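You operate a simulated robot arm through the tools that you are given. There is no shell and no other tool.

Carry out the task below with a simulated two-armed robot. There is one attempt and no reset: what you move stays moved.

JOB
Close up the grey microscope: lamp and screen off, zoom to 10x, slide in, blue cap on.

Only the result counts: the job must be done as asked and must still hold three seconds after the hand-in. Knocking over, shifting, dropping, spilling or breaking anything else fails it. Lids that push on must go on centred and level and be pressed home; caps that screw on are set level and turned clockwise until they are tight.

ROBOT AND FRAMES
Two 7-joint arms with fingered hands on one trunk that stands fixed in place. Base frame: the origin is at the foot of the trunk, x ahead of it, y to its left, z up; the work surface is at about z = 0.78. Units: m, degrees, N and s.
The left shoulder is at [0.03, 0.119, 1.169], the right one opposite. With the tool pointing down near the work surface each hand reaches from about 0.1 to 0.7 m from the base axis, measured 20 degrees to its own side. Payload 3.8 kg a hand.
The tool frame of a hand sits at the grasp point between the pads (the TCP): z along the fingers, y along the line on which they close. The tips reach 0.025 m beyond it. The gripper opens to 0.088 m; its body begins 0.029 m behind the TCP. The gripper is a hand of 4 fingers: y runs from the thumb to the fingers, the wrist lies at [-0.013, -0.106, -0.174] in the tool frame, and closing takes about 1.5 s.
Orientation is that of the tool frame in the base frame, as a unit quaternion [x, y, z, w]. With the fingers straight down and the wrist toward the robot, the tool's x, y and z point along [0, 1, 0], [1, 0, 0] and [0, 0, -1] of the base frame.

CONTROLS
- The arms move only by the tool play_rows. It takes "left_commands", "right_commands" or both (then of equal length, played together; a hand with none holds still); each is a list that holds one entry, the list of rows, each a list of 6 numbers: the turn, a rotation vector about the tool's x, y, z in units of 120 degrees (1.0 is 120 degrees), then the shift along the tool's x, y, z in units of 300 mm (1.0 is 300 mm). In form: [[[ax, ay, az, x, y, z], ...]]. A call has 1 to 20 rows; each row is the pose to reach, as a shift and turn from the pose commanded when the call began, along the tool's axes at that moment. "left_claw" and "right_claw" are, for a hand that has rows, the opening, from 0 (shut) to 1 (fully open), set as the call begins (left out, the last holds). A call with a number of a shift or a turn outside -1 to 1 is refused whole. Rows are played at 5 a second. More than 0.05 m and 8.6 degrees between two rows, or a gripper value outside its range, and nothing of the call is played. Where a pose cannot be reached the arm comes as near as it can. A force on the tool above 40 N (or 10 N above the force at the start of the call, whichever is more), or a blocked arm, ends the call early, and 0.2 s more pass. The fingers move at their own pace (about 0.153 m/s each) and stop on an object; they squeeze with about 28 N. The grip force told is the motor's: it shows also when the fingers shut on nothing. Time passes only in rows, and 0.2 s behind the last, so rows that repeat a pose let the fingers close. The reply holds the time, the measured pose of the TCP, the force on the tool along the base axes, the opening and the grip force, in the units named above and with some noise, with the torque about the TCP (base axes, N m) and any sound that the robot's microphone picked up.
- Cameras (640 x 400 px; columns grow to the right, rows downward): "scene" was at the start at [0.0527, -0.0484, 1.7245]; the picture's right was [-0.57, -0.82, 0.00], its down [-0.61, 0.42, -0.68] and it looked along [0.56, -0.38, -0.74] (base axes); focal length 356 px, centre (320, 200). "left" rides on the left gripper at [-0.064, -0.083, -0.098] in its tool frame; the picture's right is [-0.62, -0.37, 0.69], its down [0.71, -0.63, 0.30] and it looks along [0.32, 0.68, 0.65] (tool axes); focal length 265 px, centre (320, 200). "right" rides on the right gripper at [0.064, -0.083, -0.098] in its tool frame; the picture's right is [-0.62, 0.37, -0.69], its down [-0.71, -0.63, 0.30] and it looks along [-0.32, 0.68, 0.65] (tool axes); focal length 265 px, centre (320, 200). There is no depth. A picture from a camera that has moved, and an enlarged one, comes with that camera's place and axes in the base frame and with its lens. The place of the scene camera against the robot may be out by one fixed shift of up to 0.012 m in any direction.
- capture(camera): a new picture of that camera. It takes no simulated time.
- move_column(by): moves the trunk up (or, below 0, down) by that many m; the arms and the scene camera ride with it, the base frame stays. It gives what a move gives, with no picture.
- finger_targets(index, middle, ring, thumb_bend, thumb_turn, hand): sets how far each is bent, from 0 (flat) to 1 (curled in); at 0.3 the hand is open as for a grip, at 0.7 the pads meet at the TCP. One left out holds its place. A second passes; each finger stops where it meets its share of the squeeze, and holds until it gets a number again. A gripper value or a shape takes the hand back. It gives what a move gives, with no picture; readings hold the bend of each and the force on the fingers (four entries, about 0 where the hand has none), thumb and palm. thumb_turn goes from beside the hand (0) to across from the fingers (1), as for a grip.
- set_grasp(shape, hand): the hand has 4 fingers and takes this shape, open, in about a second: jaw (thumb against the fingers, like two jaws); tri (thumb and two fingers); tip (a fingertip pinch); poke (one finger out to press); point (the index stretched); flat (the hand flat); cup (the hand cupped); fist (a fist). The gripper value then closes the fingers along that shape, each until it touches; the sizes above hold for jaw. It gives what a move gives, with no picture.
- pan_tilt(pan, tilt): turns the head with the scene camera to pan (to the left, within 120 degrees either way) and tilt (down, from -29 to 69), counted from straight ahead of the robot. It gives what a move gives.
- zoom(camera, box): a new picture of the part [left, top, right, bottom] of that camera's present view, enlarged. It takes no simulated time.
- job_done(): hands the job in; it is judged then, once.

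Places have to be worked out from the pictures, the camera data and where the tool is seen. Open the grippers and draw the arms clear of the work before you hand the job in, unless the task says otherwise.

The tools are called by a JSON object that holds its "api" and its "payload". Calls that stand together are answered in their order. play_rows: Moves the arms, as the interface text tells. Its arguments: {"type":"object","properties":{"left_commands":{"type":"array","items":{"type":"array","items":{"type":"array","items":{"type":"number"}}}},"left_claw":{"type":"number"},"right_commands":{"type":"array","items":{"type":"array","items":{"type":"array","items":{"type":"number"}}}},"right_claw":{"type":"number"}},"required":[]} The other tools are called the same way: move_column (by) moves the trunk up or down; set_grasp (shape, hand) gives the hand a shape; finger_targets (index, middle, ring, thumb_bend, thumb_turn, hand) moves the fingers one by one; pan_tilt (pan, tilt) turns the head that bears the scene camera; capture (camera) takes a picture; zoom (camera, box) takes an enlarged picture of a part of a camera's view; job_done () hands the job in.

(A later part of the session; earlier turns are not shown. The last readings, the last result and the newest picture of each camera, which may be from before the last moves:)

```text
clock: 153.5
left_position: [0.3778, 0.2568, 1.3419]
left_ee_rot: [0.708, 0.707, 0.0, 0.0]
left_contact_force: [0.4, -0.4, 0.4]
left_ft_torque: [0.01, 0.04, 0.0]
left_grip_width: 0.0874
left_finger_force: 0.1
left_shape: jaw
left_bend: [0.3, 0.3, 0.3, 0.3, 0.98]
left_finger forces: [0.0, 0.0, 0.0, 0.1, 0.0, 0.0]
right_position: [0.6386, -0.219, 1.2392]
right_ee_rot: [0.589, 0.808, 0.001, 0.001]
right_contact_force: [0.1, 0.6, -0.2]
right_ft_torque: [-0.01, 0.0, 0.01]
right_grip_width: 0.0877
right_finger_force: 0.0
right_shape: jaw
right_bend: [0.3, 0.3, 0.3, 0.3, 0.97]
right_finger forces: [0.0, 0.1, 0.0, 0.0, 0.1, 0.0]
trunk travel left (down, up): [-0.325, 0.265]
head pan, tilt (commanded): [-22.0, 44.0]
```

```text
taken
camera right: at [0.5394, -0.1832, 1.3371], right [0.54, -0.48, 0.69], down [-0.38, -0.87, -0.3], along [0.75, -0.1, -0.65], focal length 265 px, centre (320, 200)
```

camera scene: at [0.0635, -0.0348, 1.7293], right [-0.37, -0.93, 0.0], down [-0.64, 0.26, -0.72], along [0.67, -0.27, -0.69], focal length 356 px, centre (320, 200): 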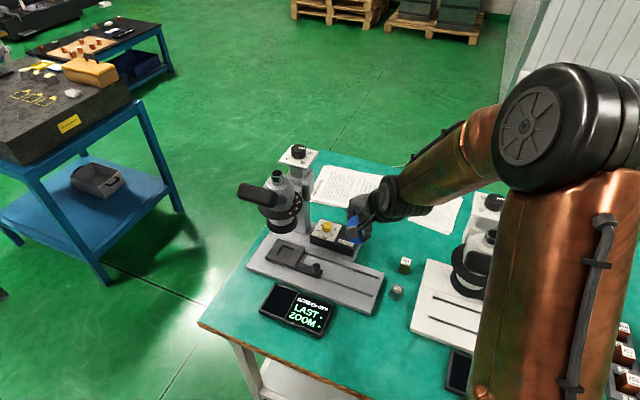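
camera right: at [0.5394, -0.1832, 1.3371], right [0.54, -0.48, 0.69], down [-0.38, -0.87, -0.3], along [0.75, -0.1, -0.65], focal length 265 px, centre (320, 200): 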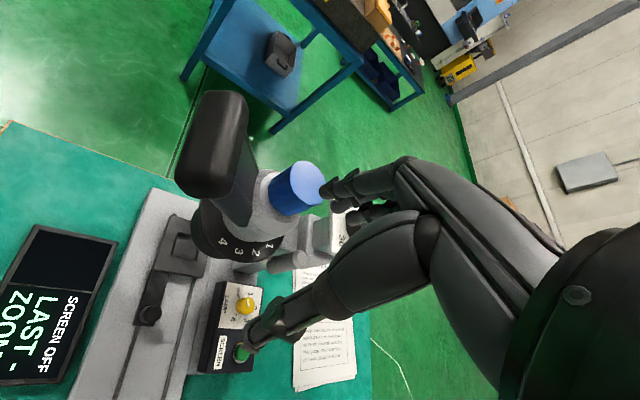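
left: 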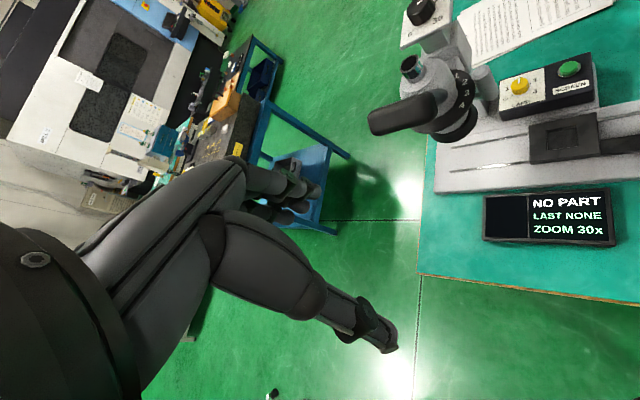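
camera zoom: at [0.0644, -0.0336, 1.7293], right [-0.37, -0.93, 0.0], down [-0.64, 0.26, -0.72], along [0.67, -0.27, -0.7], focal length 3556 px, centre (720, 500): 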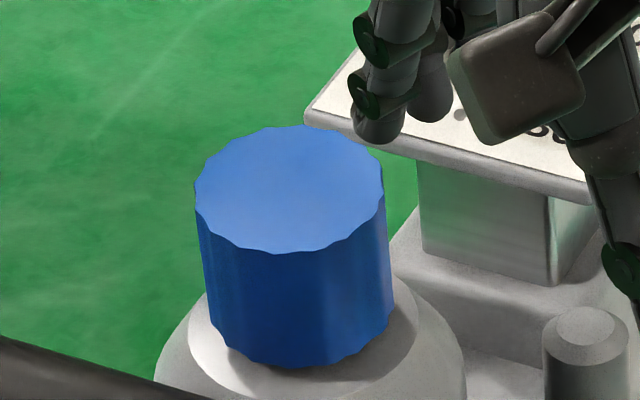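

The cap is level and coaxial, with a gap of roughly 4–5 mm to the shoulder; it may not be tight yet. I bring the open hand back down around it for more clockwise strokes.

{"api": "play_rows", "payload": {"right_commands": [[[0, 0, 0, 0, 0.12, 0], [0, 0, 0, 0, 0.24, 0], [0, 0, 0, 0, 0.33, 0], [0, 0, 0, 0, 0.34, 0.08], [0, 0, 0, 0, 0.34, 0.17], [0, 0, 0, 0, 0.34, 0.25], [0, 0, 0, 0, 0.34, 0.29], [0, 0, 0, 0, 0.34, 0.29]]]}}

{"api": "zoom", "payload": {"camera": "right", "box": [200, 150, 400, 330]}}

```text
clock: 155.3
left_position: [0.3782, 0.2554, 1.3414]
left_ee_rot: [0.708, 0.706, 0.0, 0.0]
left_contact_force: [-1.1, -0.2, 0.5]
left_ft_torque: [0.0, 0.0, 0.03]
left_grip_width: 0.0878
left_finger_force: 0.1
left_shape: jaw
left_bend: [0.3, 0.3, 0.3, 0.3, 0.98]
left_finger forces: [0.0, 0.1, 0.1, 0.0, 0.0, 0.0]
right_position: [0.7355, -0.1906, 1.1538]
right_ee_rot: [0.589, 0.808, 0.0, 0.001]
right_contact_force: [0.2, -0.1, -0.9]
right_ft_torque: [0.03, 0.0, 0.03]
right_grip_width: 0.0879
right_finger_force: 0.1
right_shape: jaw
right_bend: [0.3, 0.3, 0.3, 0.3, 0.97]
right_finger forces: [0.0, 0.0, 0.0, 0.1, 0.1, 0.0]
trunk travel left (down, up): [-0.325, 0.265]
head pan, tilt (commanded): [-22.0, 44.0]
```

```text
2.22 times, centred on (300, 240) of right
camera zoom: at [0.6355, -0.155, 1.2507], right [0.54, -0.48, 0.69], down [-0.38, -0.87, -0.3], along [0.75, -0.1, -0.65], focal length 590 px, centre (364, 111)
```

zoom: 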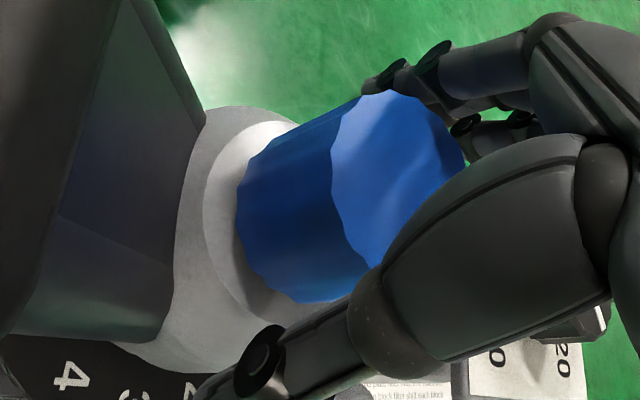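

Centred again; I close and make the next clockwise stroke, with compensation for the sideways pull.

{"api": "play_rows", "payload": {"right_claw": 0, "right_commands": [[[0, 0, 0, 0, 0, 0], [0, 0, 0, 0, 0, 0], [0, 0, 0, 0, 0, 0], [0, 0, 0, 0, 0, 0], [0, 0, 0, 0, 0, 0], [0, 0, 0, 0, 0, 0], [0, 0, 0, 0, 0, 0], [0, 0, 0, 0, 0, 0.002], [0, 0, 0.0667, 0.003, 0.0008, 0.004], [0, 0, 0.1333, 0.006, 0.0018, 0.005], [0, 0, 0.2, 0.009, 0.003, 0.006], [0, 0, 0.2667, 0.0118, 0.0045, 0.007], [0, 0, 0.3333, 0.0146, 0.0063, 0.008], [0, 0, 0.4, 0.0174, 0.0083, 0.009], [0, 0, 0.4667, 0.0201, 0.0104, 0.01], [0, 0, 0.4667, 0.0201, 0.0104, 0.01]]]}}

```text
clock: 158.7
left_position: [0.3774, 0.2553, 1.3427]
left_ee_rot: [0.708, 0.706, 0.0, 0.0]
left_contact_force: [-0.8, 0.7, -0.3]
left_ft_torque: [-0.01, 0.01, -0.03]
left_grip_width: 0.0876
left_finger_force: 0.1
left_shape: jaw
left_bend: [0.3, 0.3, 0.3, 0.3, 0.98]
left_finger forces: [0.1, 0.1, 0.0, 0.1, 0.1, 0.0]
right_position: [0.737, -0.184, 1.1516]
right_ee_rot: [0.899, 0.437, 0.001, 0.001]
right_contact_force: [3.1, -2.9, 2.6]
right_ft_torque: [-0.04, -0.02, 0.02]
right_grip_width: 0.0401
right_finger_force: 27.9
right_shape: jaw
right_bend: [0.73, 0.41, 0.45, 0.75, 1.0]
right_finger forces: [17.1, 8.5, 0.9, 0.1, 24.3, 0.0]
trunk travel left (down, up): [-0.325, 0.265]
head pan, tilt (commanded): [-22.0, 44.0]
```

Only 0.02 Nm now, so it is turning freely and not yet tight. Another return and stroke.

{"api": "play_rows", "payload": {"right_claw": 1, "right_commands": [[[0, 0, 0, 0, 0, 0], [0, 0, 0, 0, 0, 0], [0, 0, 0, 0, 0, 0], [0, 0, 0, 0, 0, 0], [0, 0, -0.0667, -0.0028, 0.0016, -0.002], [0, 0, -0.1333, -0.0057, 0.0031, -0.004], [0, 0, -0.2, -0.0085, 0.0047, -0.005], [0, 0, -0.2667, -0.0114, 0.0062, -0.006], [0, 0, -0.3333, -0.0142, 0.0078, -0.007], [0, 0, -0.4, -0.0171, 0.0093, -0.007], [0, 0, -0.4667, -0.0199, 0.0109, -0.007], [0, 0, -0.4667, -0.0199, 0.0109, -0.007]]]}}

{"api": "play_rows", "payload": {"right_claw": 0, "right_commands": [[[0, 0, 0, 0, 0, 0], [0, 0, 0, 0, 0, 0], [0, 0, 0, 0, 0, 0], [0, 0, 0, 0, 0, 0], [0, 0, 0, 0, 0, 0], [0, 0, 0, 0, 0, 0], [0, 0, 0, 0, 0, 0], [0, 0, 0, 0, 0, 0.002], [0, 0, 0.0667, 0.003, 0.0008, 0.004], [0, 0, 0.1333, 0.006, 0.0018, 0.005], [0, 0, 0.2, 0.009, 0.003, 0.006], [0, 0, 0.2667, 0.0118, 0.0045, 0.007], [0, 0, 0.3333, 0.0146, 0.0063, 0.008], [0, 0, 0.4, 0.0174, 0.0083, 0.009], [0, 0, 0.4667, 0.0201, 0.0104, 0.01], [0, 0, 0.4667, 0.0201, 0.0104, 0.01]]]}}

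```text
clock: 161.3
left_position: [0.3777, 0.2566, 1.3436]
left_ee_rot: [0.708, 0.706, 0.0, 0.0]
left_contact_force: [-0.1, 0.7, 0.8]
left_ft_torque: [-0.05, -0.03, -0.01]
left_grip_width: 0.0874
left_finger_force: 0.1
left_shape: jaw
left_bend: [0.3, 0.3, 0.3, 0.3, 0.98]
left_finger forces: [0.0, 0.1, 0.0, 0.0, 0.0, 0.0]
right_position: [0.7355, -0.1893, 1.1536]
right_ee_rot: [0.588, 0.809, -0.001, 0.001]
right_contact_force: [0.2, 0.5, 0.0]
right_ft_torque: [0.0, 0.02, 0.0]
right_grip_width: 0.0878
right_finger_force: 0.0
right_shape: jaw
right_bend: [0.3, 0.3, 0.3, 0.3, 0.98]
right_finger forces: [0.0, 0.0, 0.0, 0.1, 0.0, 0.1]
trunk travel left (down, up): [-0.325, 0.265]
head pan, tilt (commanded): [-22.0, 44.0]
```

```text
clock: 164.7
left_position: [0.3772, 0.2558, 1.3436]
left_ee_rot: [0.707, 0.707, 0.0, 0.0]
left_contact_force: [-0.4, 0.4, -0.7]
left_ft_torque: [-0.02, -0.03, 0.02]
left_grip_width: 0.0877
left_finger_force: 0.2
left_shape: jaw
left_bend: [0.3, 0.3, 0.3, 0.3, 0.98]
left_finger forces: [0.0, 0.1, 0.1, 0.0, 0.0, 0.0]
right_position: [0.7377, -0.1832, 1.1514]
right_ee_rot: [0.899, 0.438, 0.003, 0.002]
right_contact_force: [9.2, -1.8, 13.7]
right_ft_torque: [-0.16, -0.3, 0.15]
right_grip_width: 0.0392
right_finger_force: 28.1
right_shape: jaw
right_bend: [0.74, 0.42, 0.47, 0.75, 1.0]
right_finger forces: [17.8, 11.0, 4.1, 0.0, 24.6, 0.0]
trunk travel left (down, up): [-0.325, 0.265]
head pan, tilt (commanded): [-22.0, 44.0]
```

Vertical force is now 14 N and torque 0.15 Nm. I release, rotate back and lift away to compare the cap's height with the earlier picture.

{"api": "play_rows", "payload": {"right_claw": 1, "right_commands": [[[0, 0, 0, 0, 0, 0], [0, 0, 0, 0, 0, 0], [0, 0, 0, 0, 0, 0], [0, 0, 0, 0, 0, 0], [0, 0, -0.0667, -0.0028, 0.0016, -0.002], [0, 0, -0.1333, -0.0057, 0.0031, -0.004], [0, 0, -0.2, -0.0085, 0.0047, -0.005], [0, 0, -0.2667, -0.0114, 0.0062, -0.006], [0, 0, -0.3333, -0.0142, 0.0078, -0.007], [0, 0, -0.4, -0.0171, 0.0093, -0.007], [0, 0, -0.4667, -0.0199, 0.0109, -0.007], [0, 0, -0.4667, -0.0199, 0.0109, -0.007]]]}}

{"api": "play_rows", "payload": {"right_commands": [[[0, 0, 0, 0, 0, -0.06], [0, 0, 0, 0, 0, -0.14], [0, 0, 0, 0, 0, -0.24], [0, 0, 0, 0, -0.1, -0.3], [0, 0, 0, 0, -0.22, -0.3], [0, 0, 0, 0, -0.34, -0.3], [0, 0, 0, 0, -0.34, -0.3]]]}}

{"api": "zoom", "payload": {"camera": "scene", "box": [255, 150, 305, 190]}}

{"api": "capture", "payload": {"camera": "right"}}

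```text
clock: 167.3
left_position: [0.3772, 0.2558, 1.3425]
left_ee_rot: [0.708, 0.707, 0.0, 0.0]
left_contact_force: [0.1, 0.0, -0.5]
left_ft_torque: [-0.01, -0.01, 0.02]
left_grip_width: 0.0877
left_finger_force: 0.0
left_shape: jaw
left_bend: [0.3, 0.3, 0.3, 0.3, 0.98]
left_finger forces: [0.0, 0.0, 0.0, 0.0, 0.1, 0.0]
right_position: [0.735, -0.1891, 1.153]
right_ee_rot: [0.588, 0.809, -0.001, 0.001]
right_contact_force: [-0.6, 0.6, 0.3]
right_ft_torque: [0.02, -0.07, 0.0]
right_grip_width: 0.0876
right_finger_force: 0.0
right_shape: jaw
right_bend: [0.3, 0.3, 0.3, 0.3, 0.97]
right_finger forces: [0.1, 0.0, 0.0, 0.1, 0.1, 0.0]
trunk travel left (down, up): [-0.325, 0.265]
head pan, tilt (commanded): [-22.0, 44.0]
```

```text
clock: 168.9
left_position: [0.378, 0.2579, 1.3418]
left_ee_rot: [0.708, 0.706, 0.001, -0.001]
left_contact_force: [-0.4, 0.0, -0.4]
left_ft_torque: [-0.02, 0.02, 0.01]
left_grip_width: 0.0878
left_finger_force: 0.0
left_shape: jaw
left_bend: [0.3, 0.3, 0.3, 0.3, 0.98]
left_finger forces: [0.1, 0.0, 0.0, 0.1, 0.0, 0.0]
right_position: [0.6402, -0.2216, 1.243]
right_ee_rot: [0.588, 0.809, -0.001, 0.002]
right_contact_force: [0.6, -0.4, -0.6]
right_ft_torque: [-0.03, -0.01, 0.0]
right_grip_width: 0.0877
right_finger_force: 0.0
right_shape: jaw
right_bend: [0.3, 0.3, 0.3, 0.3, 0.97]
right_finger forces: [0.0, 0.0, 0.0, 0.1, 0.1, 0.0]
trunk travel left (down, up): [-0.325, 0.265]
head pan, tilt (commanded): [-22.0, 44.0]
```

```text
10.00 times, centred on (280, 170) of scene
camera zoom: at [0.0643, -0.0334, 1.7293], right [-0.37, -0.93, 0.0], down [-0.64, 0.26, -0.72], along [0.67, -0.27, -0.69], focal length 3556 px, centre (720, 500)
```

zoom: 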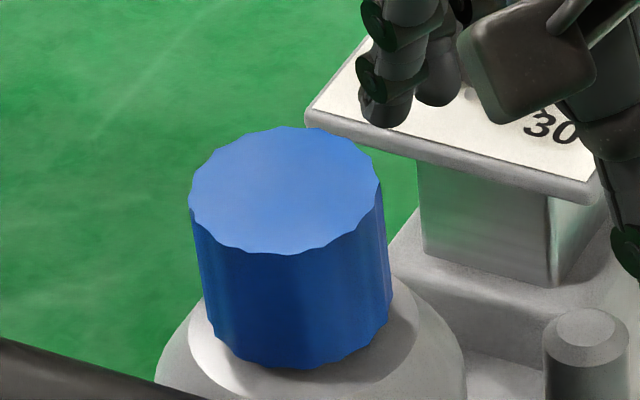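

```text
taken
camera right: at [0.5402, -0.1854, 1.3405], right [0.54, -0.48, 0.69], down [-0.38, -0.87, -0.3], along [0.75, -0.1, -0.65], focal length 265 px, centre (320, 200)
```

right: 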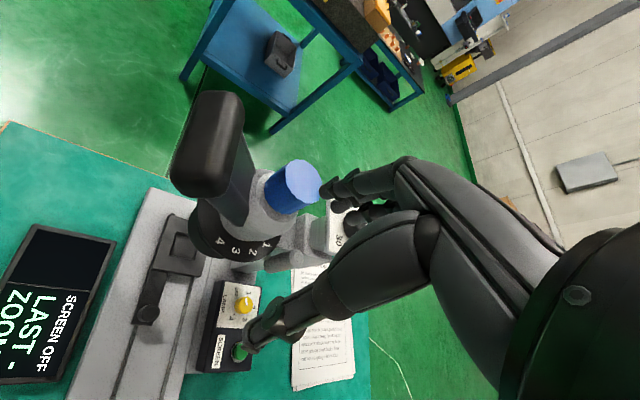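

The cap's height is unchanged but it looks very slightly tilted, i.e. still loose. I zoom in closely on its lower edge to see how it sits.

{"api": "zoom", "payload": {"camera": "scene", "box": [267, 155, 297, 190]}}

{"api": "zoom", "payload": {"camera": "right", "box": [220, 130, 340, 250]}}

```text
11.43 times, centred on (282, 172) of scene
camera zoom: at [0.0643, -0.0334, 1.7293], right [-0.37, -0.93, 0.0], down [-0.64, 0.26, -0.72], along [0.67, -0.27, -0.69], focal length 4063 px, centre (754, 514)
```

zoom: 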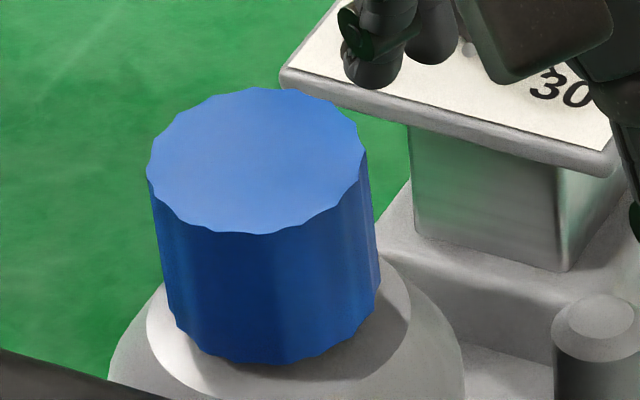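

```text
3.33 times, centred on (280, 190) of right
camera zoom: at [0.5402, -0.1854, 1.3405], right [0.54, -0.48, 0.69], down [-0.38, -0.87, -0.3], along [0.75, -0.1, -0.65], focal length 885 px, centre (453, 233)
```

zoom: 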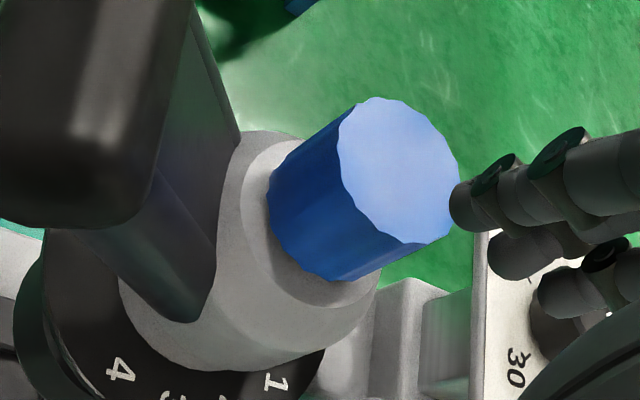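

I'll now press the cap down firmly and centrally from above with the closed hand. First I close the jaw and move it over the cap's centre.

{"api": "play_rows", "payload": {"right_claw": 0, "right_commands": [[[0, 0, 0, 0, 0, 0], [0, 0, 0, 0, 0, 0], [0, 0, 0, 0, 0, 0], [0, 0, 0, 0, 0, 0], [0, 0, 0, 0.0167, 0.113, 0], [0, 0, 0, 0.0333, 0.226, 0.03], [0, 0, 0, 0.05, 0.3387, 0.0933], [0, 0, 0, 0.05, 0.3387, 0.0933]]]}}

{"api": "zoom", "payload": {"camera": "scene", "box": [255, 130, 315, 180]}}

{"api": "zoom", "payload": {"camera": "right", "box": [220, 150, 400, 320]}}

```text
clock: 170.7
left_position: [0.3765, 0.255, 1.3429]
left_ee_rot: [0.708, 0.707, 0.0, 0.0]
left_contact_force: [0.1, -0.7, 0.3]
left_ft_torque: [0.0, -0.01, -0.03]
left_grip_width: 0.0875
left_finger_force: 0.0
left_shape: jaw
left_bend: [0.3, 0.3, 0.3, 0.3, 0.98]
left_finger forces: [0.1, 0.1, 0.0, 0.0, 0.1, 0.0]
right_position: [0.7316, -0.1734, 1.2123]
right_ee_rot: [0.588, 0.809, -0.001, 0.0]
right_contact_force: [0.2, 0.2, 0.8]
right_ft_torque: [0.01, -0.01, 0.06]
right_grip_width: 0.0001
right_finger_force: 27.9
right_shape: jaw
right_bend: [0.7, 0.7, 0.7, 0.39, 1.0]
right_finger forces: [0.1, 0.0, 0.0, 0.0, 0.0, 0.0]
trunk travel left (down, up): [-0.325, 0.265]
head pan, tilt (commanded): [-22.0, 44.0]
```

```text
8.00 times, centred on (285, 155) of scene
camera zoom: at [0.0626, -0.0342, 1.7294], right [-0.37, -0.93, 0.0], down [-0.64, 0.26, -0.72], along [0.67, -0.27, -0.69], focal length 2844 px, centre (600, 560)
```

zoom: 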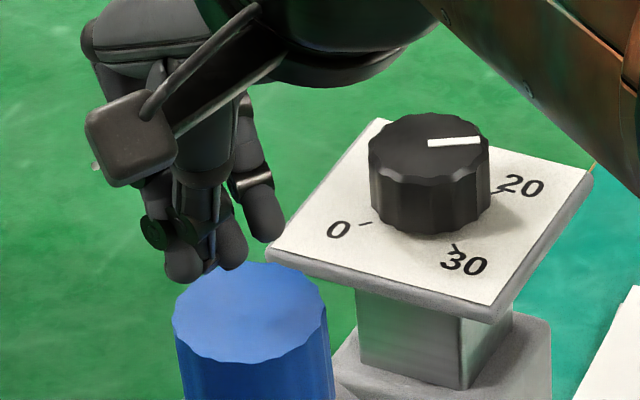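

```text
2.35 times, centred on (310, 235) of right
camera zoom: at [0.6324, -0.138, 1.3096], right [0.54, -0.48, 0.69], down [-0.38, -0.87, -0.3], along [0.75, -0.1, -0.65], focal length 624 px, centre (344, 118)
```

zoom: 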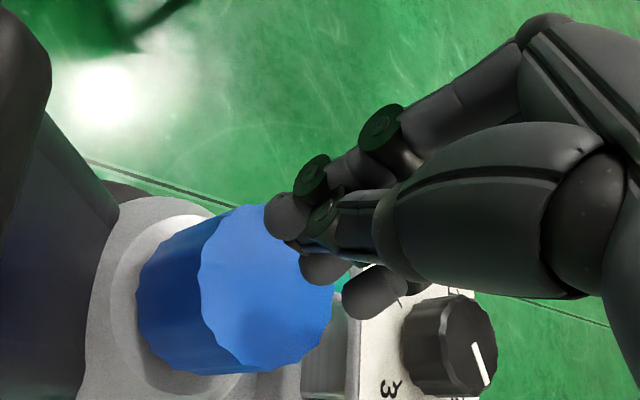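

The tips must move about 7 mm right to be centred over the cap. I correct and descend to contact, then press.

{"api": "play_rows", "payload": {"right_commands": [[[0, 0, 0, -0.0226, -0.0017, 0], [0, 0, 0, -0.0226, -0.0017, 0.03], [0, 0, 0, -0.0226, -0.0017, 0.06], [0, 0, 0, -0.0226, -0.0017, 0.08], [0, 0, 0, -0.0226, -0.0017, 0.09], [0, 0, 0, -0.0226, -0.0017, 0.09]]]}}

{"api": "zoom", "payload": {"camera": "scene", "box": [255, 140, 315, 190]}}

```text
clock: 172.1
left_position: [0.3789, 0.2569, 1.3422]
left_ee_rot: [0.708, 0.706, 0.0, 0.0]
left_contact_force: [-0.4, 0.2, -0.2]
left_ft_torque: [-0.03, 0.0, 0.02]
left_grip_width: 0.0875
left_finger_force: 0.0
left_shape: jaw
left_bend: [0.3, 0.3, 0.3, 0.3, 0.98]
left_finger forces: [0.0, 0.0, 0.0, 0.0, 0.1, 0.0]
right_position: [0.732, -0.1825, 1.188]
right_ee_rot: [0.588, 0.809, 0.0, 0.002]
right_contact_force: [-0.7, -0.3, 3.2]
right_ft_torque: [-0.05, -0.01, 0.0]
right_grip_width: 0.0001
right_finger_force: 27.8
right_shape: jaw
right_bend: [0.7, 0.7, 0.7, 0.39, 1.0]
right_finger forces: [0.0, 0.0, 0.0, 0.1, 0.0, 0.0]
trunk travel left (down, up): [-0.325, 0.265]
head pan, tilt (commanded): [-22.0, 44.0]
```

```text
8.00 times, centred on (285, 165) of scene
camera zoom: at [0.0634, -0.0337, 1.7294], right [-0.37, -0.93, 0.0], down [-0.64, 0.26, -0.72], along [0.67, -0.27, -0.69], focal length 2844 px, centre (600, 480)
```

zoom: 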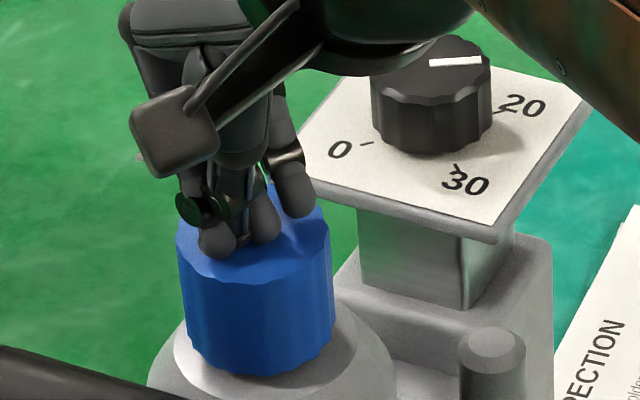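

Contact at 3 N with the tips across the cap's centre. I press harder in small steps.

{"api": "play_rows", "payload": {"right_commands": [[[0, 0, 0, 0, 0, 0.007], [0, 0, 0, 0, 0, 0.014], [0, 0, 0, 0, 0, 0.02], [0, 0, 0, 0, 0, 0.02]]]}}

{"api": "zoom", "payload": {"camera": "scene", "box": [255, 140, 315, 190]}}

```text
clock: 173.1
left_position: [0.3768, 0.257, 1.3425]
left_ee_rot: [0.708, 0.707, 0.0, 0.001]
left_contact_force: [0.2, -1.0, 0.2]
left_ft_torque: [0.02, -0.01, 0.0]
left_grip_width: 0.0876
left_finger_force: 0.1
left_shape: jaw
left_bend: [0.3, 0.3, 0.3, 0.3, 0.98]
left_finger forces: [0.0, 0.0, 0.1, 0.0, 0.0, 0.0]
right_position: [0.7314, -0.1819, 1.1855]
right_ee_rot: [0.589, 0.808, 0.003, 0.004]
right_contact_force: [4.5, 1.6, 24.7]
right_ft_torque: [0.03, -0.16, -0.01]
right_grip_width: 0.0003
right_finger_force: 28.1
right_shape: jaw
right_bend: [0.7, 0.7, 0.7, 0.39, 1.0]
right_finger forces: [30.3, 20.1, 0.0, 0.1, 0.1, 0.0]
trunk travel left (down, up): [-0.325, 0.265]
head pan, tilt (commanded): [-22.0, 44.0]
```

```text
8.00 times, centred on (285, 165) of scene
camera zoom: at [0.0608, -0.0324, 1.7296], right [-0.37, -0.93, 0.0], down [-0.64, 0.26, -0.72], along [0.67, -0.27, -0.69], focal length 2844 px, centre (600, 480)
```

zoom: 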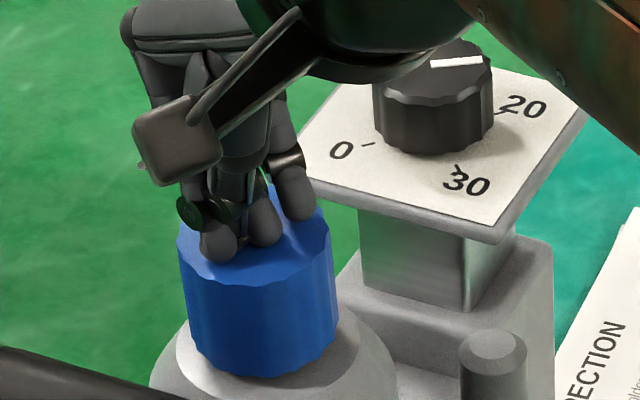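

At 25 N the cap does not go any lower, so it is bottomed. I lift off and re-measure its level and centring.

{"api": "play_rows", "payload": {"right_commands": [[[0, 0, 0, 0, 0, -0.03], [0, 0, 0, 0, 0, -0.12], [0, 0, 0, 0, 0, -0.22], [0, 0, 0, 0, -0.12, -0.25], [0, 0, 0, 0, -0.24, -0.25], [0, 0, 0, 0, -0.36, -0.25], [0, 0, 0, 0, -0.36, -0.25]]]}}

{"api": "zoom", "payload": {"camera": "scene", "box": [255, 150, 305, 190]}}

{"api": "zoom", "payload": {"camera": "right", "box": [220, 100, 360, 260]}}

```text
clock: 174.7
left_position: [0.3784, 0.2562, 1.342]
left_ee_rot: [0.708, 0.707, 0.001, -0.001]
left_contact_force: [0.1, -0.3, 0.5]
left_ft_torque: [0.01, 0.01, 0.03]
left_grip_width: 0.0876
left_finger_force: 0.1
left_shape: jaw
left_bend: [0.3, 0.3, 0.3, 0.3, 0.98]
left_finger forces: [0.1, 0.1, 0.1, 0.0, 0.0, 0.1]
right_position: [0.6297, -0.2143, 1.2546]
right_ee_rot: [0.589, 0.808, 0.0, 0.001]
right_contact_force: [-0.7, -0.4, 0.5]
right_ft_torque: [-0.04, 0.0, 0.01]
right_grip_width: 0.0
right_finger_force: 27.6
right_shape: jaw
right_bend: [0.7, 0.7, 0.7, 0.4, 1.0]
right_finger forces: [0.0, 0.0, 0.1, 0.1, 0.0, 0.0]
trunk travel left (down, up): [-0.325, 0.265]
head pan, tilt (commanded): [-22.0, 44.0]
```

```text
10.00 times, centred on (280, 170) of scene
camera zoom: at [0.0643, -0.0336, 1.7293], right [-0.37, -0.93, 0.0], down [-0.64, 0.26, -0.72], along [0.67, -0.27, -0.69], focal length 3556 px, centre (720, 500)
```

zoom: 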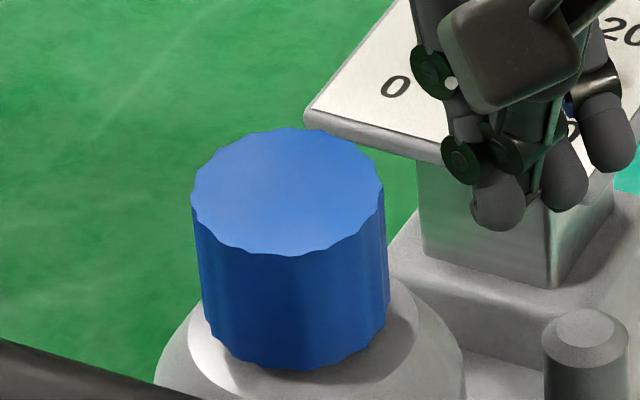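

```text
2.50 times, centred on (290, 180) of right
camera zoom: at [0.5292, -0.1791, 1.3525], right [0.54, -0.48, 0.69], down [-0.38, -0.87, -0.3], along [0.75, -0.1, -0.65], focal length 664 px, centre (395, 250)
```

zoom: 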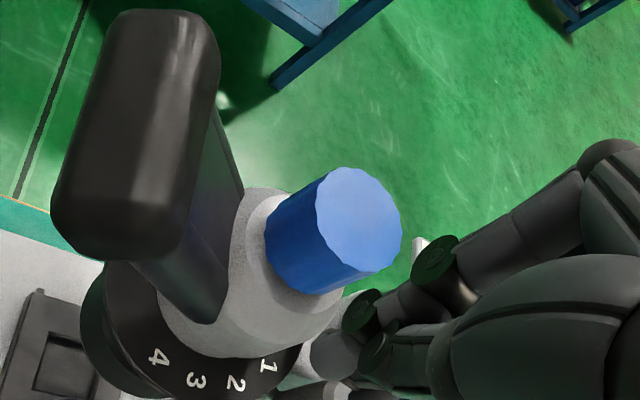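

The cap is seated at a fixed height but has slight play. To judge whether it is really home I'll look from lower down: I move the hand aside and lower the trunk with the head camera.

{"api": "play_rows", "payload": {"right_commands": [[[0, 0, 0, 0, -0.12, -0.03], [0, 0, 0, 0, -0.24, -0.06], [0, 0, 0, 0, -0.36, -0.1], [0, 0, 0, -0.05, -0.46, -0.14], [0, 0, 0, -0.15, -0.5, -0.16], [0, 0, 0, -0.15, -0.5, -0.16]]]}}

{"api": "move_column", "payload": {"by": -0.32}}

{"api": "pan_tilt", "payload": {"pan": -15, "tilt": 22}}

{"api": "capture", "payload": {"camera": "scene"}}

```text
clock: 176.1
left_position: [0.3767, 0.2555, 1.343]
left_ee_rot: [0.708, 0.707, 0.0, 0.001]
left_contact_force: [-0.2, 0.0, 1.2]
left_ft_torque: [-0.01, 0.04, 0.01]
left_grip_width: 0.0875
left_finger_force: 0.1
left_shape: jaw
left_bend: [0.3, 0.3, 0.3, 0.3, 0.98]
left_finger forces: [0.1, 0.0, 0.0, 0.0, 0.1, 0.1]
right_position: [0.4972, -0.3045, 1.3039]
right_ee_rot: [0.588, 0.809, 0.0, 0.002]
right_contact_force: [0.3, -0.3, 0.7]
right_ft_torque: [0.0, -0.01, -0.01]
right_grip_width: 0.0
right_finger_force: 28.1
right_shape: jaw
right_bend: [0.7, 0.7, 0.7, 0.4, 1.0]
right_finger forces: [0.1, 0.0, 0.0, 0.0, 0.0, 0.0]
trunk travel left (down, up): [-0.325, 0.265]
head pan, tilt (commanded): [-22.0, 44.0]
```

```text
clock: 179.3
left_position: [0.3764, 0.2578, 1.0224]
left_ee_rot: [0.708, 0.706, 0.001, -0.001]
left_contact_force: [-0.3, 0.5, -0.4]
left_ft_torque: [0.02, 0.02, 0.0]
left_grip_width: 0.0877
left_finger_force: 0.0
left_shape: jaw
left_bend: [0.3, 0.3, 0.3, 0.3, 0.98]
left_finger forces: [0.1, 0.1, 0.0, 0.1, 0.0, 0.0]
right_position: [0.4985, -0.3051, 0.9835]
right_ee_rot: [0.588, 0.809, 0.0, 0.001]
right_contact_force: [0.2, 0.2, -0.5]
right_ft_torque: [0.0, 0.01, 0.01]
right_grip_width: 0.0004
right_finger_force: 28.1
right_shape: jaw
right_bend: [0.7, 0.7, 0.7, 0.4, 1.0]
right_finger forces: [0.1, 0.0, 0.0, 0.1, 0.0, 0.1]
trunk travel left (down, up): [-0.005, 0.585]
head pan, tilt (commanded): [-22.0, 44.0]
```

```text
clock: 180.2
left_position: [0.3774, 0.2554, 1.0234]
left_ee_rot: [0.708, 0.706, 0.0, -0.001]
left_contact_force: [-0.4, -0.2, 0.3]
left_ft_torque: [0.0, -0.04, 0.02]
left_grip_width: 0.0879
left_finger_force: 0.1
left_shape: jaw
left_bend: [0.3, 0.3, 0.3, 0.3, 0.98]
left_finger forces: [0.0, 0.0, 0.0, 0.0, 0.0, 0.0]
right_position: [0.4968, -0.3056, 0.9822]
right_ee_rot: [0.589, 0.808, -0.001, 0.0]
right_contact_force: [-0.2, 0.2, -0.1]
right_ft_torque: [-0.02, -0.04, 0.03]
right_grip_width: 0.0
right_finger_force: 28.2
right_shape: jaw
right_bend: [0.7, 0.7, 0.7, 0.4, 1.0]
right_finger forces: [0.0, 0.0, 0.0, 0.1, 0.0, 0.0]
trunk travel left (down, up): [-0.005, 0.585]
head pan, tilt (commanded): [-15.0, 22.0]
```

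```text
taken
camera scene: at [0.077, -0.0271, 1.4432], right [-0.26, -0.97, 0.0], down [-0.36, 0.1, -0.93], along [0.9, -0.24, -0.38], focal length 356 px, centre (320, 200)
```

scene: 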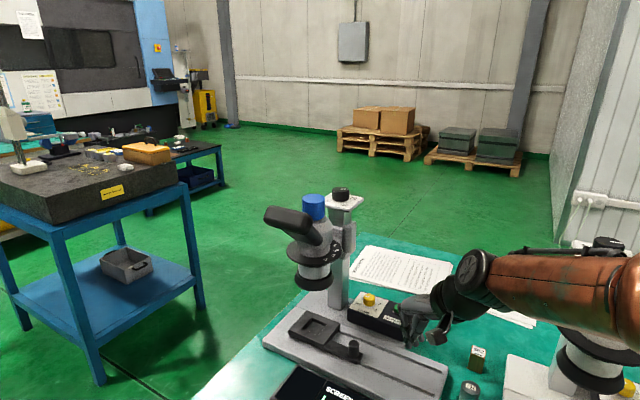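

{"api": "zoom", "payload": {"camera": "scene", "box": [295, 185, 335, 225]}}

{"api": "zoom", "payload": {"camera": "scene", "box": [260, 180, 370, 290]}}

```text
10.00 times, centred on (315, 205) of scene
camera zoom: at [0.077, -0.0271, 1.4432], right [-0.26, -0.97, 0.0], down [-0.36, 0.1, -0.93], along [0.9, -0.24, -0.38], focal length 3556 px, centre (370, 150)
```

zoom: 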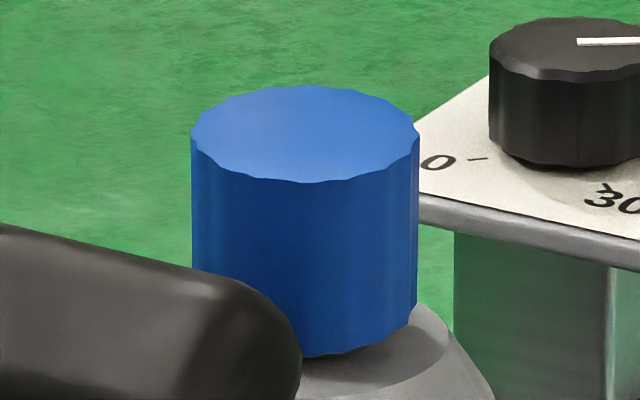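

```text
3.64 times, centred on (315, 235) of scene
camera zoom: at [0.077, -0.0271, 1.4432], right [-0.26, -0.97, 0.0], down [-0.36, 0.1, -0.93], along [0.9, -0.24, -0.38], focal length 1293 px, centre (338, 73)
```

zoom: 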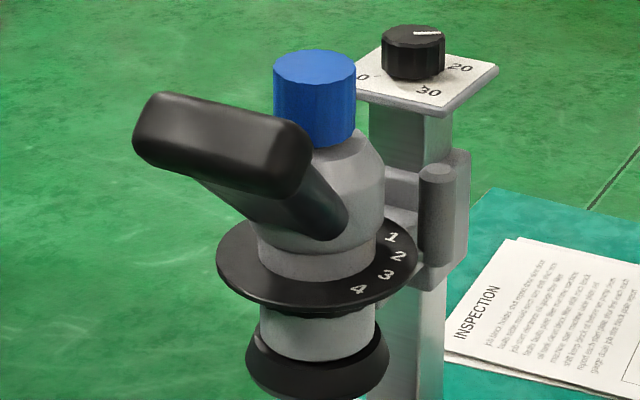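

From low down the cap looks level but its rim is still some 5–7 mm above the shoulder, so it may need more force (or thread turning) to be home. I raise the trunk again and go back to press harder.

{"api": "move_column", "payload": {"by": 0.32}}

{"api": "pan_tilt", "payload": {"pan": -22, "tilt": 44}}

{"api": "play_rows", "payload": {"right_commands": [[[0, 0, 0, 0.05, 0.12, 0.02], [0, 0, 0, 0.1, 0.24, 0.04], [0, 0, 0, 0.13, 0.38, 0.06], [0, 0, 0, 0.14, 0.52, 0.08], [0, 0, 0, 0.145, 0.66, 0.12], [0, 0, 0, 0.145, 0.78, 0.18], [0, 0, 0, 0.145, 0.86, 0.26], [0, 0, 0, 0.145, 0.86, 0.3], [0, 0, 0, 0.145, 0.86, 0.3]]]}}

{"api": "zoom", "payload": {"camera": "scene", "box": [255, 135, 315, 185]}}

```text
clock: 183.3
left_position: [0.3774, 0.2561, 1.3422]
left_ee_rot: [0.707, 0.707, 0.0, 0.0]
left_contact_force: [-0.2, -0.2, 0.5]
left_ft_torque: [0.05, -0.03, -0.01]
left_grip_width: 0.0875
left_finger_force: 0.0
left_shape: jaw
left_bend: [0.3, 0.3, 0.3, 0.3, 0.98]
left_finger forces: [0.0, 0.0, 0.0, 0.1, 0.1, 0.0]
right_position: [0.4993, -0.3056, 1.3034]
right_ee_rot: [0.588, 0.809, 0.0, 0.001]
right_contact_force: [-0.3, -0.2, -0.1]
right_ft_torque: [-0.01, -0.04, -0.01]
right_grip_width: 0.0
right_finger_force: 27.8
right_shape: jaw
right_bend: [0.7, 0.7, 0.7, 0.4, 1.0]
right_finger forces: [0.0, 0.0, 0.1, 0.0, 0.0, 0.0]
trunk travel left (down, up): [-0.325, 0.265]
head pan, tilt (commanded): [-15.0, 22.0]
```

```text
clock: 184.2
left_position: [0.3775, 0.2559, 1.3426]
left_ee_rot: [0.708, 0.706, 0.001, 0.0]
left_contact_force: [0.2, 0.2, 0.5]
left_ft_torque: [-0.02, -0.01, -0.01]
left_grip_width: 0.0875
left_finger_force: 0.0
left_shape: jaw
left_bend: [0.3, 0.3, 0.3, 0.3, 0.98]
left_finger forces: [0.1, 0.0, 0.0, 0.1, 0.0, 0.1]
right_position: [0.4982, -0.3052, 1.3024]
right_ee_rot: [0.589, 0.808, 0.0, 0.001]
right_contact_force: [-0.3, 1.0, -0.3]
right_ft_torque: [-0.04, -0.02, 0.0]
right_grip_width: 0.0002
right_finger_force: 28.4
right_shape: jaw
right_bend: [0.7, 0.7, 0.7, 0.4, 1.0]
right_finger forces: [0.0, 0.1, 0.0, 0.0, 0.0, 0.0]
trunk travel left (down, up): [-0.325, 0.265]
head pan, tilt (commanded): [-22.0, 44.0]
```

```text
clock: 186.2
left_position: [0.3782, 0.2564, 1.342]
left_ee_rot: [0.708, 0.706, 0.0, 0.0]
left_contact_force: [-0.9, 0.2, 0.0]
left_ft_torque: [-0.01, 0.01, 0.0]
left_grip_width: 0.0877
left_finger_force: 0.0
left_shape: jaw
left_bend: [0.3, 0.3, 0.3, 0.3, 0.98]
left_finger forces: [0.1, 0.0, 0.0, 0.0, 0.0, 0.0]
right_position: [0.7301, -0.1867, 1.2116]
right_ee_rot: [0.589, 0.808, 0.0, 0.001]
right_contact_force: [0.1, 0.2, 0.6]
right_ft_torque: [-0.01, -0.01, -0.02]
right_grip_width: 0.0
right_finger_force: 28.3
right_shape: jaw
right_bend: [0.7, 0.7, 0.7, 0.4, 1.0]
right_finger forces: [0.0, 0.1, 0.0, 0.0, 0.0, 0.1]
trunk travel left (down, up): [-0.325, 0.265]
head pan, tilt (commanded): [-22.0, 44.0]
```

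```text
8.00 times, centred on (285, 160) of scene
camera zoom: at [0.064, -0.0336, 1.7293], right [-0.37, -0.93, 0.0], down [-0.64, 0.26, -0.72], along [0.67, -0.27, -0.69], focal length 2844 px, centre (600, 520)
```

zoom: 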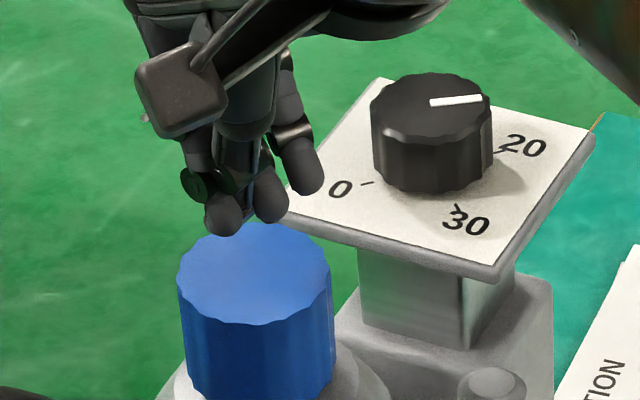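

I notice the height dial has crept to about -104°: pressing on the cap back-drives the head, so I must not press hard and will have to correct it later. To learn what kind of cap this is, I'll take it off again and look inside with the left hand's camera; first I open and regrip it.

{"api": "play_rows", "payload": {"right_claw": 1, "right_commands": [[[0, 0, 0, 0, 0, 0], [0, 0, 0, 0, 0, 0], [0, 0, 0, 0, 0, 0], [0, 0, 0, 0, 0, 0], [0, 0, 0, -0.0134, 0.0131, 0.03], [0, 0, 0, -0.0134, 0.0131, 0.09], [0, 0, 0, -0.0134, 0.0131, 0.15], [0, 0, 0, -0.0134, 0.0131, 0.19], [0, 0, 0, -0.0134, 0.0131, 0.19]]]}}

{"api": "zoom", "payload": {"camera": "right", "box": [200, 150, 400, 330]}}

{"api": "play_rows", "payload": {"right_claw": 0, "right_commands": [[[0, 0, 0, 0, 0, 0], [0, 0, 0, 0, 0, 0], [0, 0, 0, 0, 0, 0], [0, 0, 0, 0, 0, 0], [0, 0, 0, 0, 0, 0], [0, 0, 0, 0, 0, 0], [0, 0, 0, 0, 0, 0], [0, 0, 0, 0, 0, 0]]]}}

```text
clock: 188.2
left_position: [0.377, 0.2551, 1.3427]
left_ee_rot: [0.708, 0.707, 0.0, 0.0]
left_contact_force: [0.5, -0.3, -0.1]
left_ft_torque: [-0.02, 0.0, 0.03]
left_grip_width: 0.0876
left_finger_force: 0.0
left_shape: jaw
left_bend: [0.3, 0.3, 0.3, 0.3, 0.98]
left_finger forces: [0.0, 0.0, 0.1, 0.0, 0.0, 0.0]
right_position: [0.7342, -0.1876, 1.1553]
right_ee_rot: [0.589, 0.808, 0.0, 0.001]
right_contact_force: [-0.2, 1.0, 0.0]
right_ft_torque: [-0.03, 0.01, -0.02]
right_grip_width: 0.0878
right_finger_force: 0.1
right_shape: jaw
right_bend: [0.3, 0.3, 0.3, 0.3, 0.98]
right_finger forces: [0.0, 0.0, 0.0, 0.0, 0.0, 0.1]
trunk travel left (down, up): [-0.325, 0.265]
head pan, tilt (commanded): [-22.0, 44.0]
```

```text
2.22 times, centred on (300, 240) of right
camera zoom: at [0.6349, -0.1509, 1.253], right [0.54, -0.48, 0.69], down [-0.38, -0.87, -0.3], along [0.75, -0.1, -0.65], focal length 590 px, centre (364, 111)
```

zoom: 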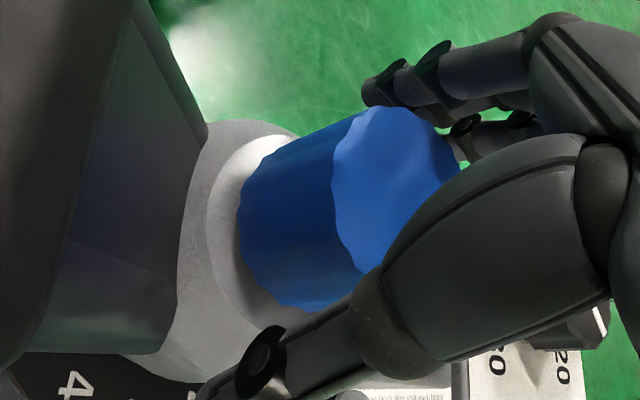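

```text
clock: 190.0
left_position: [0.3776, 0.2565, 1.3423]
left_ee_rot: [0.708, 0.706, 0.0, -0.001]
left_contact_force: [0.2, -0.1, -0.5]
left_ft_torque: [0.01, 0.01, 0.04]
left_grip_width: 0.0878
left_finger_force: 0.0
left_shape: jaw
left_bend: [0.3, 0.3, 0.3, 0.3, 0.98]
left_finger forces: [0.1, 0.1, 0.1, 0.1, 0.1, 0.0]
right_position: [0.7346, -0.1868, 1.1542]
right_ee_rot: [0.589, 0.808, -0.001, 0.001]
right_contact_force: [1.2, -0.4, 0.5]
right_ft_torque: [-0.01, 0.0, 0.03]
right_grip_width: 0.0379
right_finger_force: 27.9
right_shape: jaw
right_bend: [0.74, 0.42, 0.45, 0.74, 1.0]
right_finger forces: [12.0, 7.5, 4.3, 0.0, 23.0, 0.0]
trunk travel left (down, up): [-0.325, 0.265]
head pan, tilt (commanded): [-22.0, 44.0]
```

Gripped. First a gentle 4 mm lift test: if a thread had engaged, the cap would resist.

{"api": "play_rows", "payload": {"right_commands": [[[0, 0, 0, 0, 0, -0.007], [0, 0, 0, 0, 0, -0.0133], [0, 0, 0, 0, 0, -0.0133]]]}}

{"api": "zoom", "payload": {"camera": "scene", "box": [255, 140, 315, 190]}}

```text
clock: 190.8
left_position: [0.3774, 0.2563, 1.3438]
left_ee_rot: [0.708, 0.707, 0.0, 0.0]
left_contact_force: [-1.0, 0.2, -0.3]
left_ft_torque: [-0.02, -0.01, 0.0]
left_grip_width: 0.0874
left_finger_force: 0.1
left_shape: jaw
left_bend: [0.3, 0.3, 0.3, 0.3, 0.98]
left_finger forces: [0.0, 0.0, 0.0, 0.1, 0.0, 0.0]
right_position: [0.7359, -0.1878, 1.1596]
right_ee_rot: [0.589, 0.808, 0.0, 0.0]
right_contact_force: [-0.1, -0.2, -0.3]
right_ft_torque: [0.0, 0.01, -0.01]
right_grip_width: 0.0379
right_finger_force: 28.2
right_shape: jaw
right_bend: [0.74, 0.42, 0.45, 0.74, 1.0]
right_finger forces: [12.1, 7.5, 4.4, 0.0, 23.1, 0.0]
trunk travel left (down, up): [-0.325, 0.265]
head pan, tilt (commanded): [-22.0, 44.0]
```

```text
8.00 times, centred on (285, 165) of scene
camera zoom: at [0.0638, -0.0337, 1.7293], right [-0.37, -0.93, 0.0], down [-0.64, 0.26, -0.72], along [0.67, -0.27, -0.69], focal length 2844 px, centre (600, 480)
```

zoom: 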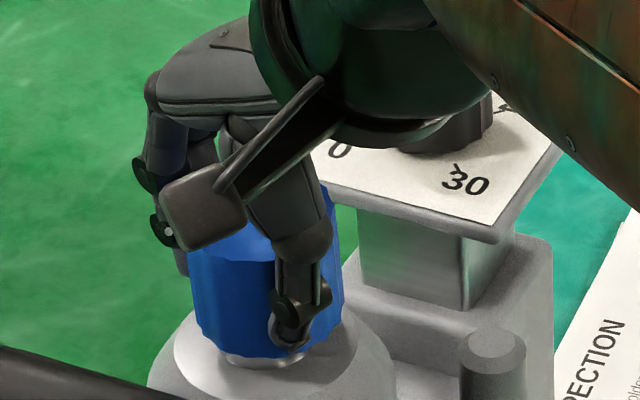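

The cap lifts freely: no thread has engaged. I lift it off and carry it to a clear spot for inspection from below.

{"api": "play_rows", "payload": {"right_commands": [[[0, 0, 0, 0, 0, -0.06], [0, 0, 0, 0, 0, -0.13], [0, 0, 0, 0, 0, -0.27], [0, 0, 0, 0, 0, -0.4], [0, 0, 0.03, 0.094, -0.1, -0.46], [0, 0, 0.06, 0.188, -0.2, -0.52], [0, 0, 0.09, 0.282, -0.3, -0.58], [0, 0, 0.12, 0.376, -0.4, -0.64], [0, 0, 0.15, 0.4707, -0.499, -0.7], [0, 0, 0.15, 0.4707, -0.499, -0.7]]]}}

{"api": "play_rows", "payload": {"left_commands": [[[-0.0551, -0.0201, 0.0201, -0.035, 0, 0], [-0.1102, -0.0401, 0.0401, -0.07, 0, 0], [-0.1654, -0.0602, 0.0602, -0.105, 0, 0], [-0.2205, -0.0802, 0.0802, -0.14, 0, 0], [-0.2756, -0.1003, 0.1003, -0.175, 0, 0], [-0.3307, -0.1204, 0.1204, -0.21, 0, 0], [-0.3859, -0.1404, 0.1404, -0.245, 0, 0], [-0.441, -0.1605, 0.1605, -0.28, 0, 0], [-0.4961, -0.1805, 0.1805, -0.315, 0, 0], [-0.5512, -0.2006, 0.2006, -0.35, 0, 0], [-0.6064, -0.2207, 0.2207, -0.385, 0, 0], [-0.6615, -0.2407, 0.2407, -0.42, 0, 0], [-0.7166, -0.2608, 0.2608, -0.45, 0, 0], [-0.7166, -0.2608, 0.2608, -0.45, 0, 0]]]}}

{"api": "capture", "payload": {"camera": "left"}}

{"api": "capture", "payload": {"camera": "scene"}}

```text
clock: 193.0
left_position: [0.3789, 0.2554, 1.3422]
left_ee_rot: [0.708, 0.707, 0.0, 0.0]
left_contact_force: [-0.3, -0.7, -0.1]
left_ft_torque: [0.02, 0.01, -0.02]
left_grip_width: 0.0874
left_finger_force: 0.0
left_shape: jaw
left_bend: [0.3, 0.3, 0.3, 0.3, 0.98]
left_finger forces: [0.1, 0.0, 0.1, 0.0, 0.0, 0.1]
right_position: [0.5503, -0.1009, 1.37]
right_ee_rot: [0.708, 0.706, 0.0, 0.0]
right_contact_force: [0.4, 0.0, -1.2]
right_ft_torque: [-0.02, 0.03, 0.0]
right_grip_width: 0.0369
right_finger_force: 28.1
right_shape: jaw
right_bend: [0.74, 0.43, 0.46, 0.74, 1.0]
right_finger forces: [11.9, 7.2, 4.7, 0.1, 22.8, 0.0]
trunk travel left (down, up): [-0.325, 0.265]
head pan, tilt (commanded): [-22.0, 44.0]
```

```text
clock: 196.0
left_position: [0.3772, 0.1209, 1.3451]
left_ee_rot: [0.641, 0.296, 0.298, 0.643]
left_contact_force: [-0.1, -0.5, 0.0]
left_ft_torque: [-0.02, -0.01, 0.03]
left_grip_width: 0.0879
left_finger_force: 0.2
left_shape: jaw
left_bend: [0.3, 0.3, 0.3, 0.3, 0.98]
left_finger forces: [0.0, 0.0, 0.0, 0.0, 0.0, 0.1]
left hand out of reach, approached as far as the arm can: row 5, 6, 7, 8, 9, 10, 11, 12
right_position: [0.5501, -0.0998, 1.3697]
right_ee_rot: [0.707, 0.707, 0.001, 0.001]
right_contact_force: [0.0, 0.3, 0.2]
right_ft_torque: [0.0, 0.02, 0.01]
right_grip_width: 0.0371
right_finger_force: 27.6
right_shape: jaw
right_bend: [0.74, 0.43, 0.46, 0.74, 1.0]
right_finger forces: [11.9, 7.3, 4.6, 0.0, 22.8, 0.0]
trunk travel left (down, up): [-0.325, 0.265]
head pan, tilt (commanded): [-22.0, 44.0]
```

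```text
taken
camera left: at [0.2614, 0.1349, 1.2606], right [0.13, -0.92, -0.37], down [0.7, 0.35, -0.63], along [0.71, -0.17, 0.69], focal length 265 px, centre (320, 200)
```

left: 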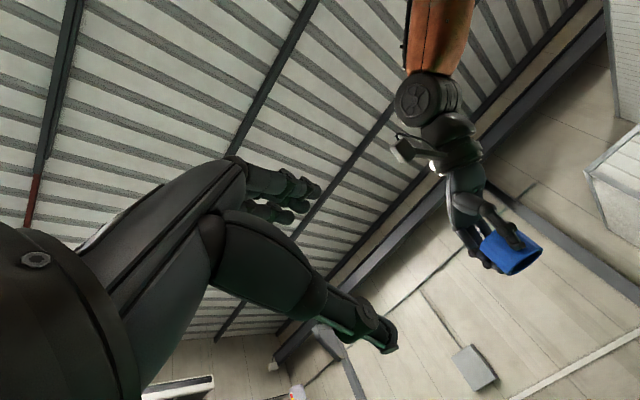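

```text
taken
camera scene: at [0.0636, -0.0345, 1.7293], right [-0.37, -0.93, 0.0], down [-0.64, 0.26, -0.72], along [0.67, -0.27, -0.69], focal length 356 px, centre (320, 200)
```

scene: 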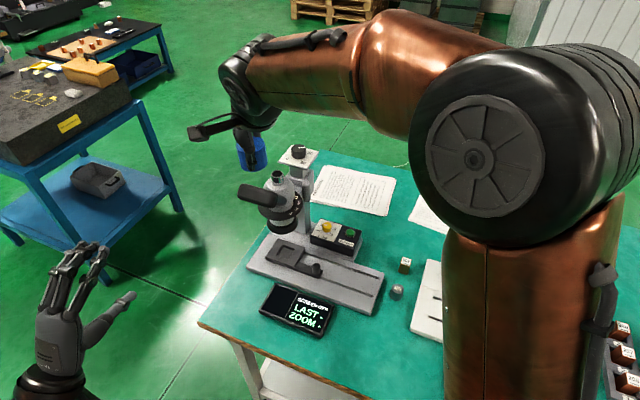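

The left camera can see the cap's lower rim at a shallow angle. I lower the left hand by about 15 cm for a better look inside.

{"api": "play_rows", "payload": {"left_commands": [[[0, 0, 0, -0.05, -0.12, 0.06], [0, 0, 0, -0.1, -0.24, 0.12], [0, 0, 0, -0.15, -0.36, 0.18], [0, 0, 0, -0.2, -0.48, 0.24], [0, 0, 0, -0.25, -0.6, 0.3], [0, 0, 0, -0.25, -0.7, 0.33], [0, 0, 0, -0.25, -0.7, 0.33]]]}}

{"api": "capture", "payload": {"camera": "left"}}

```text
clock: 197.6
left_position: [0.4062, -0.0001, 1.1308]
left_ee_rot: [0.641, 0.298, 0.298, 0.641]
left_contact_force: [0.6, -0.1, -0.4]
left_ft_torque: [0.04, 0.05, 0.03]
left_grip_width: 0.0877
left_finger_force: 0.0
left_shape: jaw
left_bend: [0.3, 0.3, 0.3, 0.3, 0.98]
left_finger forces: [0.1, 0.1, 0.1, 0.0, 0.0, 0.0]
right_position: [0.5501, -0.1007, 1.3703]
right_ee_rot: [0.708, 0.706, -0.001, 0.001]
right_contact_force: [-0.3, -0.4, -0.7]
right_ft_torque: [-0.02, -0.03, 0.03]
right_grip_width: 0.0372
right_finger_force: 27.8
right_shape: jaw
right_bend: [0.74, 0.43, 0.46, 0.74, 1.0]
right_finger forces: [11.8, 7.3, 4.8, 0.0, 22.9, 0.0]
trunk travel left (down, up): [-0.325, 0.265]
head pan, tilt (commanded): [-22.0, 44.0]
```

```text
taken
camera left: at [0.2898, 0.0139, 1.0473], right [0.13, -0.92, -0.37], down [0.69, 0.35, -0.63], along [0.71, -0.17, 0.68], focal length 265 px, centre (320, 200)
```

left: 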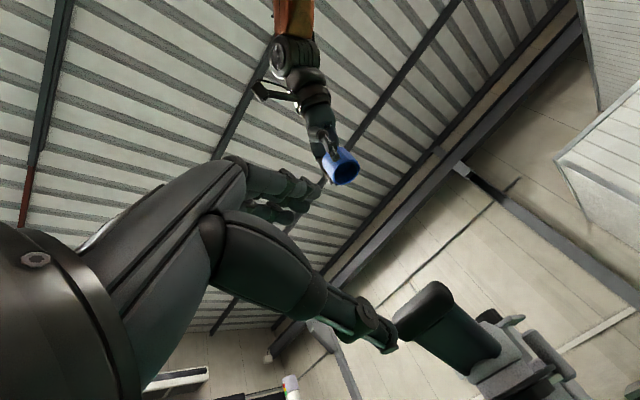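

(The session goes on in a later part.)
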